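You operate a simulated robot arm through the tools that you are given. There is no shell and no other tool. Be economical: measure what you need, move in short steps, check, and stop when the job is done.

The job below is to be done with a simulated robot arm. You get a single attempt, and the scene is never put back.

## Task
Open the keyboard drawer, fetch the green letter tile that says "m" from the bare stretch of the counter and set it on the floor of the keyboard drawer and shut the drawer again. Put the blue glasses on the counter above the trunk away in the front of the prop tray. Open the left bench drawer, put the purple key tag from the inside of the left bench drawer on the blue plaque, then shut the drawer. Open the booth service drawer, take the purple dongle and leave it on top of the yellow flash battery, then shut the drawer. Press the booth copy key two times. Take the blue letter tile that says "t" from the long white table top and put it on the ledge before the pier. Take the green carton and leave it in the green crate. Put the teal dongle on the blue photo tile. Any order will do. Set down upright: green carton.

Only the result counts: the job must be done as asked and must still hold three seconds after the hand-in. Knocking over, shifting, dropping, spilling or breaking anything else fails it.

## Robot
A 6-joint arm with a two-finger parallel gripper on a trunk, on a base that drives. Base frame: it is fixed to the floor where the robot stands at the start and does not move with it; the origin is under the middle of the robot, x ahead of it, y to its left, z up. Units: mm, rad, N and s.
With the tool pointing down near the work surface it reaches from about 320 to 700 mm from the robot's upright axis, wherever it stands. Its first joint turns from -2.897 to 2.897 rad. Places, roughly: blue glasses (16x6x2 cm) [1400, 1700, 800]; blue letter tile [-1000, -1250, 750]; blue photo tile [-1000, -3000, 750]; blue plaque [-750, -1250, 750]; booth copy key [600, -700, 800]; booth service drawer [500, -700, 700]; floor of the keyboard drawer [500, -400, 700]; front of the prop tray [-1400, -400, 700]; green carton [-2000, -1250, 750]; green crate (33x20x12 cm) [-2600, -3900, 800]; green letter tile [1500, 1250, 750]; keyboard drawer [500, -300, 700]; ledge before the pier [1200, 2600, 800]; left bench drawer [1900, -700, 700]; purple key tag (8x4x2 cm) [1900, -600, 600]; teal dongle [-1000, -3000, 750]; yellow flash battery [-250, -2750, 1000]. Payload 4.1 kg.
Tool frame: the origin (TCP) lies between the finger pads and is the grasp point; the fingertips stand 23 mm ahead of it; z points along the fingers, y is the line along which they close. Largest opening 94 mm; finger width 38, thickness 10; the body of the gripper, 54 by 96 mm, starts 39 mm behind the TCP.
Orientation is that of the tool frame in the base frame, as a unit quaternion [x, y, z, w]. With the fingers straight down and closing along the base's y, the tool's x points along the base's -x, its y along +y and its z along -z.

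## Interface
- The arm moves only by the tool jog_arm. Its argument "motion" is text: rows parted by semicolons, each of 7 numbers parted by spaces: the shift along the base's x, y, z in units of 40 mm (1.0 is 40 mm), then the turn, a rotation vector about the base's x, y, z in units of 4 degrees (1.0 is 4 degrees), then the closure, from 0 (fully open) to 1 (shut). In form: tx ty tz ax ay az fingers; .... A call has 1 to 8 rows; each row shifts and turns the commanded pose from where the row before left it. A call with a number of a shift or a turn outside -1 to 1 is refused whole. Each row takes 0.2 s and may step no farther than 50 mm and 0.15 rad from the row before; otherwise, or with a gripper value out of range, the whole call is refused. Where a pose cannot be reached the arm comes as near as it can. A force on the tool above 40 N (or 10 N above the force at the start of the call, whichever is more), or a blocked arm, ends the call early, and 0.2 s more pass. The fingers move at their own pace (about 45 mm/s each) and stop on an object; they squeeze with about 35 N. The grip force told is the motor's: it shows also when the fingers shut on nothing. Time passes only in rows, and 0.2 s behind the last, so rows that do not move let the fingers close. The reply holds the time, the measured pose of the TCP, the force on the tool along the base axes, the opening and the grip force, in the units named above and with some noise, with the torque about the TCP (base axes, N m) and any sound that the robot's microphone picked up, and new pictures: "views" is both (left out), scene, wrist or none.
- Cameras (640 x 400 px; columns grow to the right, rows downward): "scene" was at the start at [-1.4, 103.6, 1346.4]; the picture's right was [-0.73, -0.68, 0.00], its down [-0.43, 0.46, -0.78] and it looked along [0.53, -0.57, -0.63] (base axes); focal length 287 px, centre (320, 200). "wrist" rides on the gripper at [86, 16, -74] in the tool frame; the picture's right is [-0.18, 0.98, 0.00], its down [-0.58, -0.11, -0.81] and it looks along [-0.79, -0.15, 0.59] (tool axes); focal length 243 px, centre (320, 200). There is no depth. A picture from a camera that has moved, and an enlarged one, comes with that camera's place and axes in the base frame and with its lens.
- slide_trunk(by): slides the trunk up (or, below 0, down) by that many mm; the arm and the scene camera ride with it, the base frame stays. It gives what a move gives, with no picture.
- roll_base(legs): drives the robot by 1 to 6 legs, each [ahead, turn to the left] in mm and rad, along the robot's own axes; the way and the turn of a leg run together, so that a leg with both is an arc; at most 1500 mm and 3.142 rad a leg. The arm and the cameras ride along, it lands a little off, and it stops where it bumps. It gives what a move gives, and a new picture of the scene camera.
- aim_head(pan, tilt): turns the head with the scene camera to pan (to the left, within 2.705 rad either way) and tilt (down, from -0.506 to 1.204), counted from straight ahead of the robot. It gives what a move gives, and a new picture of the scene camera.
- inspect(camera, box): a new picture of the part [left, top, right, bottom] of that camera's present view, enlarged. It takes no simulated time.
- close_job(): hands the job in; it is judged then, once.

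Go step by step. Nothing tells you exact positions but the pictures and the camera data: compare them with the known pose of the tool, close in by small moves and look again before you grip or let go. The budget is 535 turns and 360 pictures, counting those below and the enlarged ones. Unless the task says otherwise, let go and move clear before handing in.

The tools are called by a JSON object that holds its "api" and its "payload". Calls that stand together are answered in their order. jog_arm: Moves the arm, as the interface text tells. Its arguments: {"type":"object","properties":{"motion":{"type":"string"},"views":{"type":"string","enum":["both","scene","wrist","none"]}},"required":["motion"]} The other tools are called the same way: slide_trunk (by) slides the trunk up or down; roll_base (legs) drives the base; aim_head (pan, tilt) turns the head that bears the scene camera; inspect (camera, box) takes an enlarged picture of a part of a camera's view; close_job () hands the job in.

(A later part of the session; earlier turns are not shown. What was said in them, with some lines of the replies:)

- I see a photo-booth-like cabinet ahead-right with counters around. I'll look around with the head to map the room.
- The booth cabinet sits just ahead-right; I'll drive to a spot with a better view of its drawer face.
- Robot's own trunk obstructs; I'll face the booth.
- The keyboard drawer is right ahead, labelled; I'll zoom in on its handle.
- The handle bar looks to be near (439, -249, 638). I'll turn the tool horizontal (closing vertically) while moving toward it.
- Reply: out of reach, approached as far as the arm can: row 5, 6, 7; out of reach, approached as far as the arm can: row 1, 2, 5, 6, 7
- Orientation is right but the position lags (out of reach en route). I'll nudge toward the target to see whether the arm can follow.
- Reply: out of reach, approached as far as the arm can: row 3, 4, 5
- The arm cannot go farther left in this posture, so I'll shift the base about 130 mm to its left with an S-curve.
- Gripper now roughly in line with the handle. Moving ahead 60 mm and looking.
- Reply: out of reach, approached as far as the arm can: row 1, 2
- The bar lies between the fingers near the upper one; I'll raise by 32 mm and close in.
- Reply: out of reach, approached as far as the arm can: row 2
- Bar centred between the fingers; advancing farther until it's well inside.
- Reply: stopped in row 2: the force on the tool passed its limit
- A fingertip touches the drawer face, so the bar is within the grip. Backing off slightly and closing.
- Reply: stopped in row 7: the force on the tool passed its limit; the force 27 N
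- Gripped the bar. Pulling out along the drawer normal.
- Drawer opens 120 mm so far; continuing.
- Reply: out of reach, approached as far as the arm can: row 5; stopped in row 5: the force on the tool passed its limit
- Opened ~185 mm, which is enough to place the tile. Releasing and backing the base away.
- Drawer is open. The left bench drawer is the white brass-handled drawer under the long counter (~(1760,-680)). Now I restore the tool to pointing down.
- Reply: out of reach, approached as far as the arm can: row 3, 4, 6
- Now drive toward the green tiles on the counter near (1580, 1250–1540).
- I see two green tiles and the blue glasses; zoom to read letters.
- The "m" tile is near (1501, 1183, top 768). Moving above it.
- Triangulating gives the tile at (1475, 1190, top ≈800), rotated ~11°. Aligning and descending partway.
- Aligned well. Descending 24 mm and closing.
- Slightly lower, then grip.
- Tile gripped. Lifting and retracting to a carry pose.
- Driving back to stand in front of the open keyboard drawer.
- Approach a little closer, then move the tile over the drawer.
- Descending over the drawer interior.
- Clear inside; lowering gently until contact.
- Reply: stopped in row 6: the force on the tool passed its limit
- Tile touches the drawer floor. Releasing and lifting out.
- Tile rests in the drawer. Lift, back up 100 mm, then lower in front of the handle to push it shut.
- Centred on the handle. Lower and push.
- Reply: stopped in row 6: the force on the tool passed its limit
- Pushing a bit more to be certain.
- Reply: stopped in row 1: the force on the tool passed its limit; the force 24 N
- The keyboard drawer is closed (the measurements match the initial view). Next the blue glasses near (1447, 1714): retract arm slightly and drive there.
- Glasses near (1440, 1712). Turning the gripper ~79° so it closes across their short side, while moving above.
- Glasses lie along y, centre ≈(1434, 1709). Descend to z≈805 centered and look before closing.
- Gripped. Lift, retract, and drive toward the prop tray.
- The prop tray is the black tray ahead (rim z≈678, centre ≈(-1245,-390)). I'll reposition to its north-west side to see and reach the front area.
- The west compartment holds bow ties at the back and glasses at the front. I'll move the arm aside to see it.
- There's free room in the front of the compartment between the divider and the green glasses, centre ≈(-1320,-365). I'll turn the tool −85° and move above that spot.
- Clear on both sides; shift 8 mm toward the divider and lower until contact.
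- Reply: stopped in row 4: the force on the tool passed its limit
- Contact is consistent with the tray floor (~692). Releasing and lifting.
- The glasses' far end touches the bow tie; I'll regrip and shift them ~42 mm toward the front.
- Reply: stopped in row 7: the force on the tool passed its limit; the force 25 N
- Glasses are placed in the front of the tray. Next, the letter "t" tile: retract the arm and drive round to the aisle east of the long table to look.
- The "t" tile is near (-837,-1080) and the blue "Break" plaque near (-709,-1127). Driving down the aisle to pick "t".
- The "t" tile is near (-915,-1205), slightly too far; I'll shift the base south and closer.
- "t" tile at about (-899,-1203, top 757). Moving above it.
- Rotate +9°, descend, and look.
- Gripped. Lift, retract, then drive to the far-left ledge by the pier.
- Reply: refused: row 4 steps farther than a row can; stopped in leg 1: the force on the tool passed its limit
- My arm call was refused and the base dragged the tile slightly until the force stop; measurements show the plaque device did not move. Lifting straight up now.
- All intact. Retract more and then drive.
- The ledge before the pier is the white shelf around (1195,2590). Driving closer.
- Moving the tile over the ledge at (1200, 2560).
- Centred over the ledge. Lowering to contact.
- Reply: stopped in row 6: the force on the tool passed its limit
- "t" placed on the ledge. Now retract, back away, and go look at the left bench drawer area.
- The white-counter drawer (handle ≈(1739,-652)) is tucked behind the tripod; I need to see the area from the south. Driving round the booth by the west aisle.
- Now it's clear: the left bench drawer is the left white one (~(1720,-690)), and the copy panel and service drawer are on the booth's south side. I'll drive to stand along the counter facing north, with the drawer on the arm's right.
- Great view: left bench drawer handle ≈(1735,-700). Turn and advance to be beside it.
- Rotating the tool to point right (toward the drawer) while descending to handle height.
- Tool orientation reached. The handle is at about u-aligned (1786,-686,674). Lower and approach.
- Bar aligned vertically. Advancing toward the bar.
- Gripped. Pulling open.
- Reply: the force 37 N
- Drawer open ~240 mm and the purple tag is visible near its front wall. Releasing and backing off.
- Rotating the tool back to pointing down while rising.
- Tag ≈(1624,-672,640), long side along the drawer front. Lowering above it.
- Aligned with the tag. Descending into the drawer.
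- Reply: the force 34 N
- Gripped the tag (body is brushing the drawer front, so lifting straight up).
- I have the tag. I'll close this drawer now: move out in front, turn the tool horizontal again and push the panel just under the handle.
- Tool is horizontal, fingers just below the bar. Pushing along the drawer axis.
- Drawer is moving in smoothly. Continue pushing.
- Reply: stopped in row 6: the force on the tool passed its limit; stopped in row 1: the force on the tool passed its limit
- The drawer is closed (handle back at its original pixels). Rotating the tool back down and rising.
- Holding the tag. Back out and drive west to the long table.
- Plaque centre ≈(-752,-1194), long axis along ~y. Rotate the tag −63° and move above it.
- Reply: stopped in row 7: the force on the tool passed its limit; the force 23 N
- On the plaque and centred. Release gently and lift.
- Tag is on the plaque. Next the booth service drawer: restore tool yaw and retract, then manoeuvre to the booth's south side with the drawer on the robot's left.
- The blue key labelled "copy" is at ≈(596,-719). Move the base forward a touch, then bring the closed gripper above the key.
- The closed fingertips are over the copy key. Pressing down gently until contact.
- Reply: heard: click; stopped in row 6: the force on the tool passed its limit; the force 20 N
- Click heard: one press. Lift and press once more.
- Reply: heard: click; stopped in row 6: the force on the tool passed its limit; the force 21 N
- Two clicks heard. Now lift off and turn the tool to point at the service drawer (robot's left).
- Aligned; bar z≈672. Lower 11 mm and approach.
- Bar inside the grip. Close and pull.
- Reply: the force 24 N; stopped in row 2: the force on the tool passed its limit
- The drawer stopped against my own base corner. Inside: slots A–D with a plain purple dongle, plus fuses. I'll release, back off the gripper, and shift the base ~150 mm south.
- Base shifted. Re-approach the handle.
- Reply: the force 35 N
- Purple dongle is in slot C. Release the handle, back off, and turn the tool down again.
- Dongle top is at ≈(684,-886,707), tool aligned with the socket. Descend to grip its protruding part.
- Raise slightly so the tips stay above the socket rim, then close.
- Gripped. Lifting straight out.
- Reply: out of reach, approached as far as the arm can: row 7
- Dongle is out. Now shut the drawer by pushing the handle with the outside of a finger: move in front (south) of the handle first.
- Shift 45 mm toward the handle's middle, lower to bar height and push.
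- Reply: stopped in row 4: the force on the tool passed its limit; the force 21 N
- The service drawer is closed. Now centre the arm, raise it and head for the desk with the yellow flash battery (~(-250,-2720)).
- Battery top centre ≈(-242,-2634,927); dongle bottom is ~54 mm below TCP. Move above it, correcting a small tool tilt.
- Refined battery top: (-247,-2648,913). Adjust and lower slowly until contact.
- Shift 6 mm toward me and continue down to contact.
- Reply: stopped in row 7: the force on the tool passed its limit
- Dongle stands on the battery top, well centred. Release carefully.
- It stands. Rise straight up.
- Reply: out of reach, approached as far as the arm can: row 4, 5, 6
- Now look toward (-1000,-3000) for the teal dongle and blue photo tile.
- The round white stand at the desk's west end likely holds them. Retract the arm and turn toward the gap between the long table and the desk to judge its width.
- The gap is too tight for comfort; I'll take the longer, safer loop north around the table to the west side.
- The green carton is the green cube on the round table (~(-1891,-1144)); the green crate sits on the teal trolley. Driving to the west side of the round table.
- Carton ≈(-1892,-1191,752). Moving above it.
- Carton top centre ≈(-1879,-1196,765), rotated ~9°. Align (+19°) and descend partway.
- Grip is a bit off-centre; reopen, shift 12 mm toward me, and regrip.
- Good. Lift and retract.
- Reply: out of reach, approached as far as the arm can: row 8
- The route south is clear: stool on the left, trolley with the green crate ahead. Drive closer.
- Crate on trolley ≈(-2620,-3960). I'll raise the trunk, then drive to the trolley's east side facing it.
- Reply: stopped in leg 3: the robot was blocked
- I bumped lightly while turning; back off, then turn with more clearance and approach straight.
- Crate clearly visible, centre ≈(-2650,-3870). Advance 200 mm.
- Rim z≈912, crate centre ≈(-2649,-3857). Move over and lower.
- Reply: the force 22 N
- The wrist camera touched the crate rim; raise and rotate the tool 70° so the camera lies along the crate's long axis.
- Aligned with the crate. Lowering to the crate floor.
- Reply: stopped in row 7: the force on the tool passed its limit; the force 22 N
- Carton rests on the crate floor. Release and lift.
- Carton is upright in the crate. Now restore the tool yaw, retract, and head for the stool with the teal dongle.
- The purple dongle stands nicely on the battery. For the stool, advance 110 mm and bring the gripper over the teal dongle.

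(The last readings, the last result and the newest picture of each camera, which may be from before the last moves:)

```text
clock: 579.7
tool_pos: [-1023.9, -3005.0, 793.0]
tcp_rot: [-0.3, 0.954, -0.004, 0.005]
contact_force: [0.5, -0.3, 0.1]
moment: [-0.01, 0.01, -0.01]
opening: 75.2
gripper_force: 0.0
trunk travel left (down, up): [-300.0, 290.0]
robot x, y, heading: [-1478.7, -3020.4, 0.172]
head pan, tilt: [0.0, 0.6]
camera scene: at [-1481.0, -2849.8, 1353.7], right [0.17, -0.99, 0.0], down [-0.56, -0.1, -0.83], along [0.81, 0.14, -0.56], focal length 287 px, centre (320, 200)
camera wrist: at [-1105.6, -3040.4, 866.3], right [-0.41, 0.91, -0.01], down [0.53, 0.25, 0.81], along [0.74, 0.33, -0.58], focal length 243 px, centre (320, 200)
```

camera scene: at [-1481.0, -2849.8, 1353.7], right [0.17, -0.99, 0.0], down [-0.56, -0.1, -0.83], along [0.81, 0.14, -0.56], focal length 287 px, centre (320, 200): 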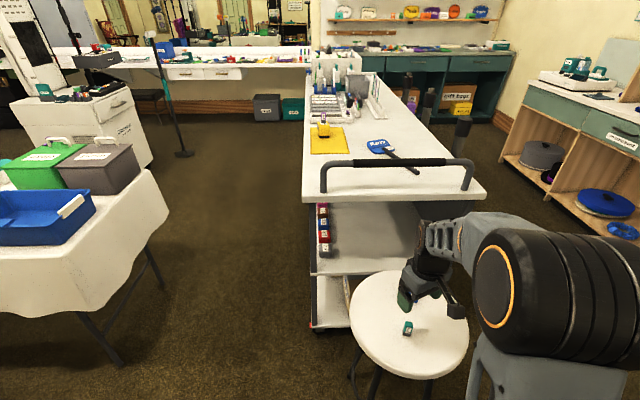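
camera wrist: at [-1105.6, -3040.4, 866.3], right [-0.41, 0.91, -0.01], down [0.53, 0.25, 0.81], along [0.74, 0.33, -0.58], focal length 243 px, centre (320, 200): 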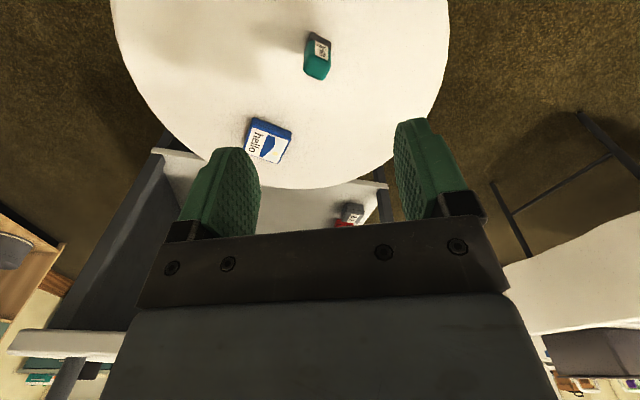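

Dongle lies flat at ≈(-1021,-3006, ~655), long axis along the tool's x; tile at ≈(-913,-3019). Descend.

{"api": "jog_arm", "payload": {"motion": ".08 0 -.9 0 0 0 0.4;0 0 -.9 0 0 0 0.4;0 0 -.6 0 0 0 0.4", "views": "wrist"}}

{"api": "inspect", "payload": {"camera": "scene", "box": [360, 270, 460, 350]}}

```text
clock: 580.5
tool_pos: [-1022.4, -3007.7, 699.1]
tcp_rot: [-0.303, 0.953, -0.004, 0.004]
contact_force: [-0.5, -0.3, -0.2]
moment: [0.0, 0.0, 0.02]
opening: 56.2
gripper_force: 0.1
trunk travel left (down, up): [-300.0, 290.0]
robot x, y, heading: [-1484.1, -3020.9, 0.17]
head pan, tilt: [0.0, 0.6]
camera wrist: at [-1102.1, -3043.1, 773.4], right [-0.41, 0.91, -0.01], down [0.53, 0.25, 0.81], along [0.74, 0.33, -0.59], focal length 243 px, centre (320, 200)
```

wrist: 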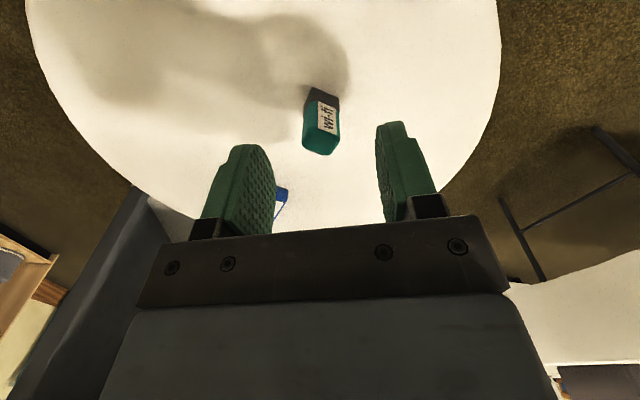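

```text
5.00 times, centred on (410, 310) of scene
camera zoom: at [-1480.9, -2849.8, 1353.6], right [0.17, -0.99, 0.0], down [-0.56, -0.1, -0.83], along [0.81, 0.14, -0.56], focal length 1437 px, centre (-130, -350)
```

zoom: 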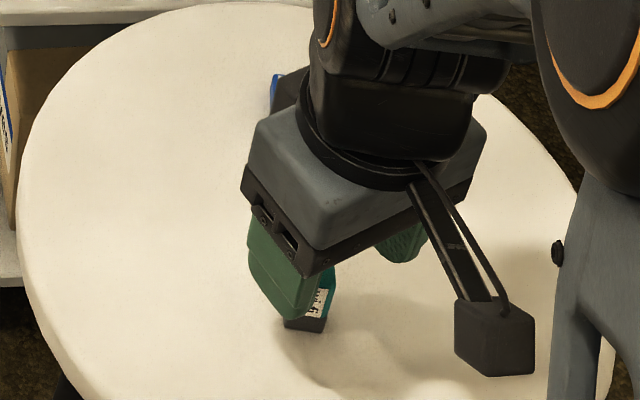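

{"api": "jog_arm", "payload": {"motion": "0 0 -.5 0 0 0 0.4;0 0 -.2 0 0 0 0.4;0 0 -.1 0 0 0 0.4", "views": "wrist"}}

```text
clock: 581.3
tool_pos: [-1022.5, -3005.4, 666.2]
tcp_rot: [-0.301, 0.954, -0.004, 0.004]
contact_force: [0.0, -0.1, -0.7]
moment: [0.02, 0.01, 0.0]
opening: 56.7
gripper_force: 0.1
trunk travel left (down, up): [-300.0, 290.0]
robot x, y, heading: [-1482.2, -3019.8, 0.174]
head pan, tilt: [0.0, 0.6]
camera wrist: at [-1103.1, -3042.0, 739.8], right [-0.41, 0.91, -0.01], down [0.53, 0.25, 0.81], along [0.74, 0.33, -0.59], focal length 243 px, centre (320, 200)
```

wrist: 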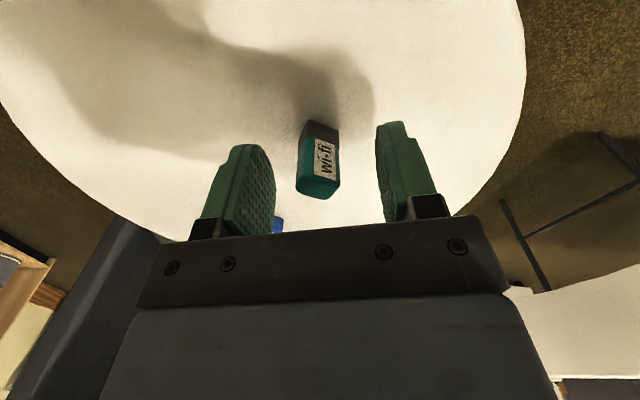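

{"api": "jog_arm", "payload": {"motion": "0 0 -.08 0 0 0 0.4;0 0 0 0 0 0 1;0 0 0 0 0 0 1;0 0 0 0 0 0 1;0 0 0 0 0 0 1;0 0 0 0 0 0 1", "views": "wrist"}}

```text
clock: 582.7
tool_pos: [-1020.2, -3005.8, 661.6]
tcp_rot: [-0.301, 0.954, -0.004, 0.005]
contact_force: [1.0, 0.0, 2.0]
moment: [0.0, -0.01, 0.01]
opening: 24.9
gripper_force: 35.2
trunk travel left (down, up): [-300.0, 290.0]
robot x, y, heading: [-1475.6, -3016.9, 0.169]
head pan, tilt: [0.0, 0.6]
camera wrist: at [-1102.5, -3041.8, 736.2], right [-0.41, 0.91, -0.01], down [0.53, 0.25, 0.81], along [0.74, 0.33, -0.59], focal length 243 px, centre (320, 200)
```

wrist: 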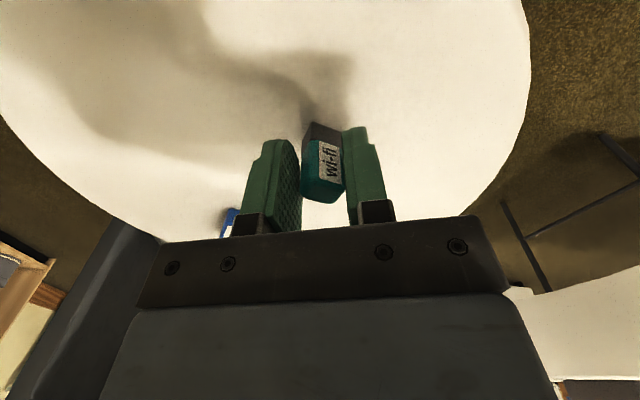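

Gripped. Lift and move above the blue photo tile.

{"api": "jog_arm", "payload": {"motion": "0 0 .8 0 0 0 1;0 0 .9 0 0 0 1;.8 -.1 .3 0 0 0 1;.8 -.1 0 0 0 0 1;.7 -.1 0 0 0 0 1;.3 -.02 0 0 0 0 1", "views": "both"}}

```text
clock: 584.1
tool_pos: [-919.7, -3018.4, 742.1]
tcp_rot: [-0.301, 0.954, -0.003, 0.004]
contact_force: [0.6, -0.5, -0.2]
moment: [0.0, 0.05, 0.01]
opening: 25.0
gripper_force: 33.8
trunk travel left (down, up): [-300.0, 290.0]
robot x, y, heading: [-1480.0, -3018.0, 0.179]
head pan, tilt: [0.0, 0.6]
camera scene: at [-1480.8, -2849.9, 1353.6], right [0.17, -0.99, 0.0], down [-0.56, -0.1, -0.83], along [0.81, 0.14, -0.56], focal length 287 px, centre (320, 200)
camera wrist: at [-999.9, -3054.4, 816.4], right [-0.41, 0.91, -0.01], down [0.53, 0.25, 0.81], along [0.74, 0.33, -0.59], focal length 243 px, centre (320, 200)
```

scene: 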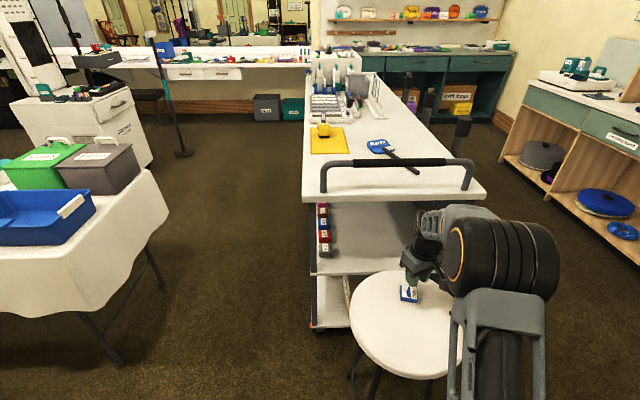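
wrist: 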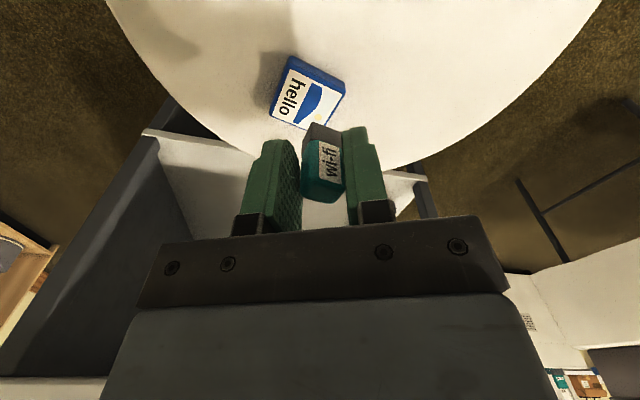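

{"api": "jog_arm", "payload": {"motion": ".4 -.13 -.5 0 0 0 1;0 0 -.6 0 0 0 1", "views": "wrist"}}

{"api": "inspect", "payload": {"camera": "scene", "box": [360, 250, 460, 330]}}

```text
clock: 584.7
tool_pos: [-904.8, -3024.6, 697.0]
tcp_rot: [-0.301, 0.954, -0.004, 0.004]
contact_force: [0.4, 0.3, 0.7]
moment: [0.02, -0.02, 0.03]
opening: 24.9
gripper_force: 34.8
trunk travel left (down, up): [-300.0, 290.0]
robot x, y, heading: [-1482.3, -3015.9, 0.172]
head pan, tilt: [0.0, 0.6]
camera wrist: at [-985.4, -3060.6, 770.8], right [-0.41, 0.91, -0.01], down [0.53, 0.25, 0.81], along [0.74, 0.33, -0.59], focal length 243 px, centre (320, 200)
```

wrist: 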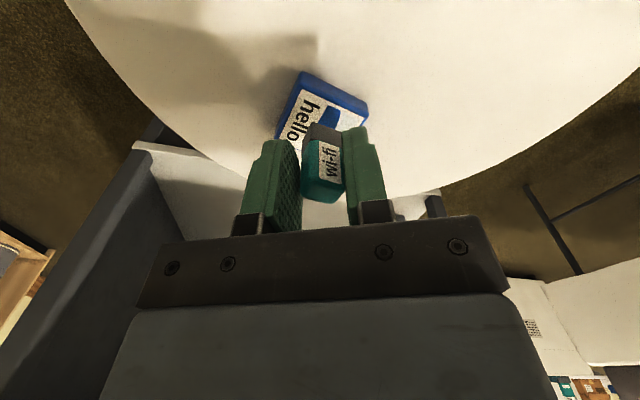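

```text
5.00 times, centred on (410, 290) of scene
camera zoom: at [-1480.8, -2849.9, 1353.7], right [0.17, -0.99, 0.0], down [-0.56, -0.1, -0.83], along [0.81, 0.14, -0.56], focal length 1437 px, centre (-130, -250)
```

zoom: 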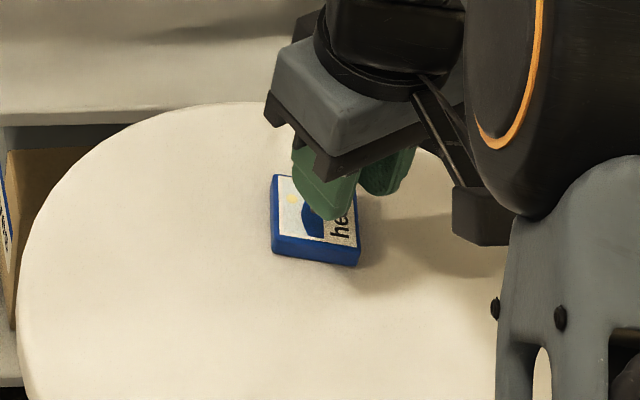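

Centred over the tile. Lower until contact.

{"api": "jog_arm", "payload": {"motion": "0 0 -.3 0 0 0 1;0 0 -.15 0 0 0 1;0 0 -.1 0 0 0 1;0 0 -.1 0 0 0 1;0 0 -.1 0 0 0 1;0 0 -.1 0 0 0 1;0 0 -.1 0 0 0 1;0 0 -.1 0 0 0 1", "views": "wrist"}}

{"api": "inspect", "payload": {"camera": "scene", "box": [360, 250, 460, 330]}}

```text
clock: 585.9
tool_pos: [-901.3, -3023.3, 674.7]
tcp_rot: [-0.301, 0.954, -0.005, 0.009]
contact_force: [-7.8, 0.5, 20.0]
moment: [0.18, 0.26, 0.02]
opening: 24.9
gripper_force: 35.3
trunk travel left (down, up): [-300.0, 290.0]
robot x, y, heading: [-1483.2, -3019.7, 0.173]
head pan, tilt: [0.0, 0.6]
stopped in row 5: the force on the tool passed its limit (the readings are from after the stop); the commanded pose is now the measured one
camera wrist: at [-983.8, -3059.7, 747.2], right [-0.41, 0.91, -0.01], down [0.52, 0.25, 0.82], along [0.75, 0.33, -0.58], focal length 243 px, centre (320, 200)
```

wrist: 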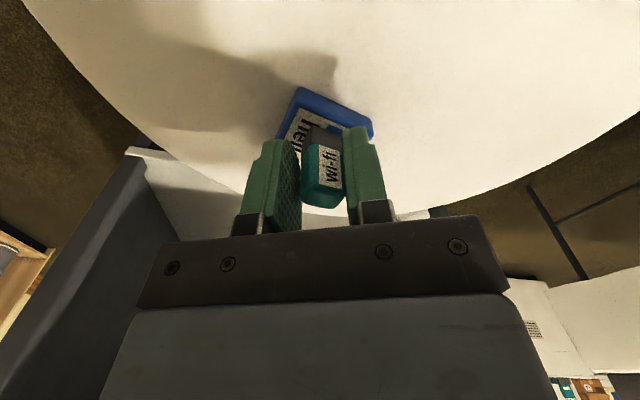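

```text
5.00 times, centred on (410, 290) of scene
camera zoom: at [-1483.6, -2849.9, 1353.5], right [0.17, -0.99, 0.0], down [-0.56, -0.1, -0.83], along [0.81, 0.14, -0.56], focal length 1437 px, centre (-130, -250)
```

zoom: 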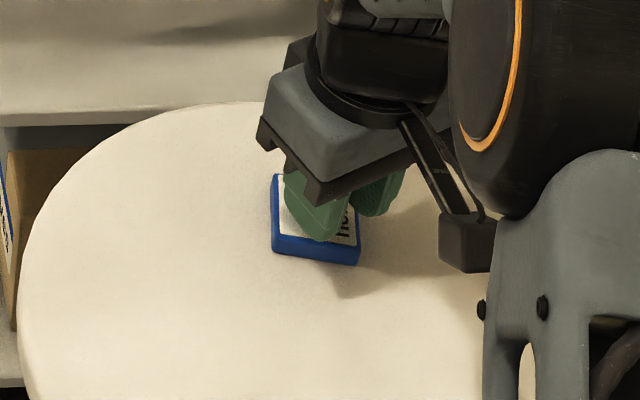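

{"api": "jog_arm", "payload": {"motion": "0 0 .06 0 0 0 0.98;0 0 0 0 0 0 0.5;0 0 0 0 0 0 0.5;0 0 0 0 0 0 0.5;0 0 .4 0 0 0 0.5;0 0 .8 0 0 0 0.5;0 0 .9 0 0 0 0.5;0 0 .9 0 0 0 0.5", "views": "wrist"}}

{"api": "inspect", "payload": {"camera": "scene", "box": [360, 250, 460, 330]}}

```text
clock: 587.7
tool_pos: [-900.4, -3024.6, 795.7]
tcp_rot: [-0.302, 0.953, -0.006, 0.008]
contact_force: [0.1, 0.1, 0.7]
moment: [-0.02, 0.02, 0.01]
opening: 47.0
gripper_force: 0.2
trunk travel left (down, up): [-300.0, 290.0]
robot x, y, heading: [-1480.4, -3021.7, 0.171]
head pan, tilt: [0.0, 0.6]
camera wrist: at [-983.0, -3061.2, 869.6], right [-0.41, 0.91, -0.01], down [0.52, 0.25, 0.81], along [0.74, 0.33, -0.58], focal length 243 px, centre (320, 200)
```

wrist: 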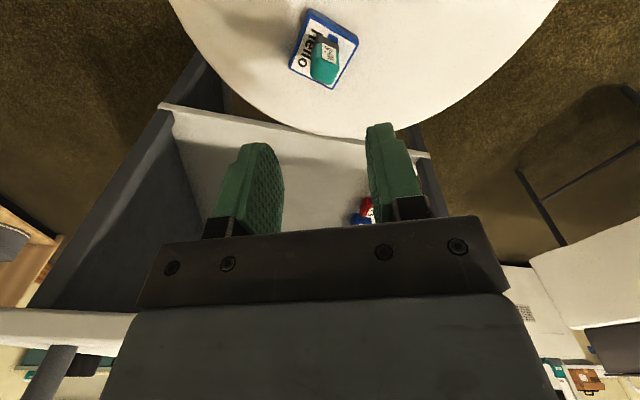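

```text
5.00 times, centred on (410, 290) of scene
camera zoom: at [-1480.9, -2849.9, 1353.6], right [0.17, -0.99, 0.0], down [-0.56, -0.1, -0.82], along [0.81, 0.14, -0.57], focal length 1437 px, centre (-130, -250)
```

zoom: 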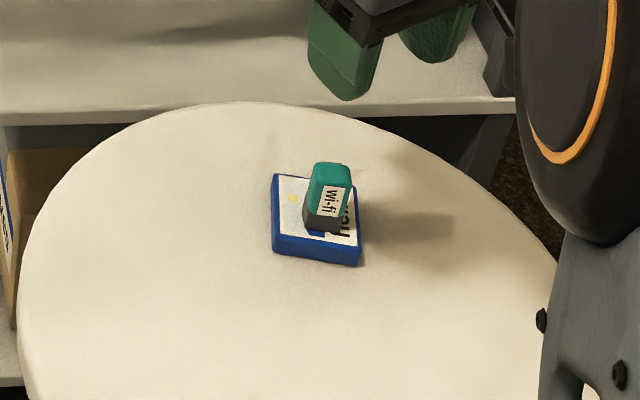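

The teal dongle rests on the tile. Move clear, then hand in.

{"api": "jog_arm", "payload": {"motion": "0 0 .9 0 0 0 0.5;-.6 0 .9 0 0 0 0.5;-.9 0 .3 0 0 0 0.5;-.9 0 0 0 0 0 0.5;-.9 0 0 0 0 0 0.5", "views": "scene"}}

```text
clock: 588.9
tool_pos: [-1034.2, -3022.2, 876.9]
tcp_rot: [-0.302, 0.953, -0.005, 0.008]
contact_force: [0.8, 0.4, -0.3]
moment: [-0.01, 0.01, 0.01]
opening: 46.9
gripper_force: 0.1
trunk travel left (down, up): [-300.0, 290.0]
robot x, y, heading: [-1484.3, -3020.4, 0.171]
head pan, tilt: [0.0, 0.6]
camera scene: at [-1480.8, -2849.8, 1353.6], right [0.17, -0.99, 0.0], down [-0.56, -0.1, -0.82], along [0.81, 0.14, -0.57], focal length 287 px, centre (320, 200)
```

scene: 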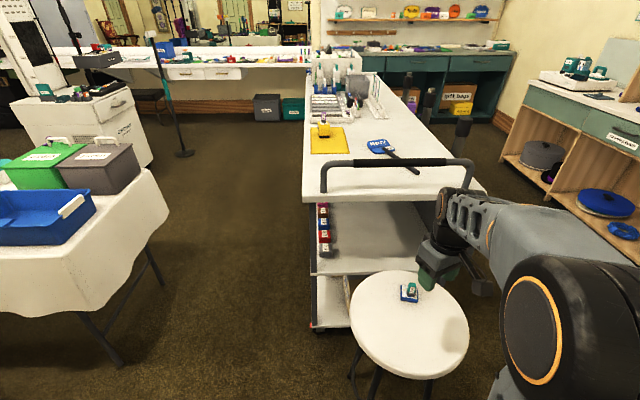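

All items are in place and the gripper is clear; handing in.

{"api": "close_job", "payload": {}}

```text
The job is handed in.
```

The job is handed in: all eight tasks were carried out and checked in the camera pictures as I went, and the grader has not reported a result.

- **Bumps along the way:** I dragged the "t" tile about 70 mm across the long table until it touched the blue plaque's stand. The base bumped something beside the trolley, and the wrist camera touched the green crate's rim. The plaque stand and the trolley measured unmoved afterwards; I did not measure the crate.
- **Purple dongle:** it stands on its end on the yellow flash battery. It was still upright when I looked back later from across the room.
- **Blue glasses:** I took "the front of the prop tray" to mean the compartment with the other glasses, on the side facing the open floor, and laid them there beside the green pair.
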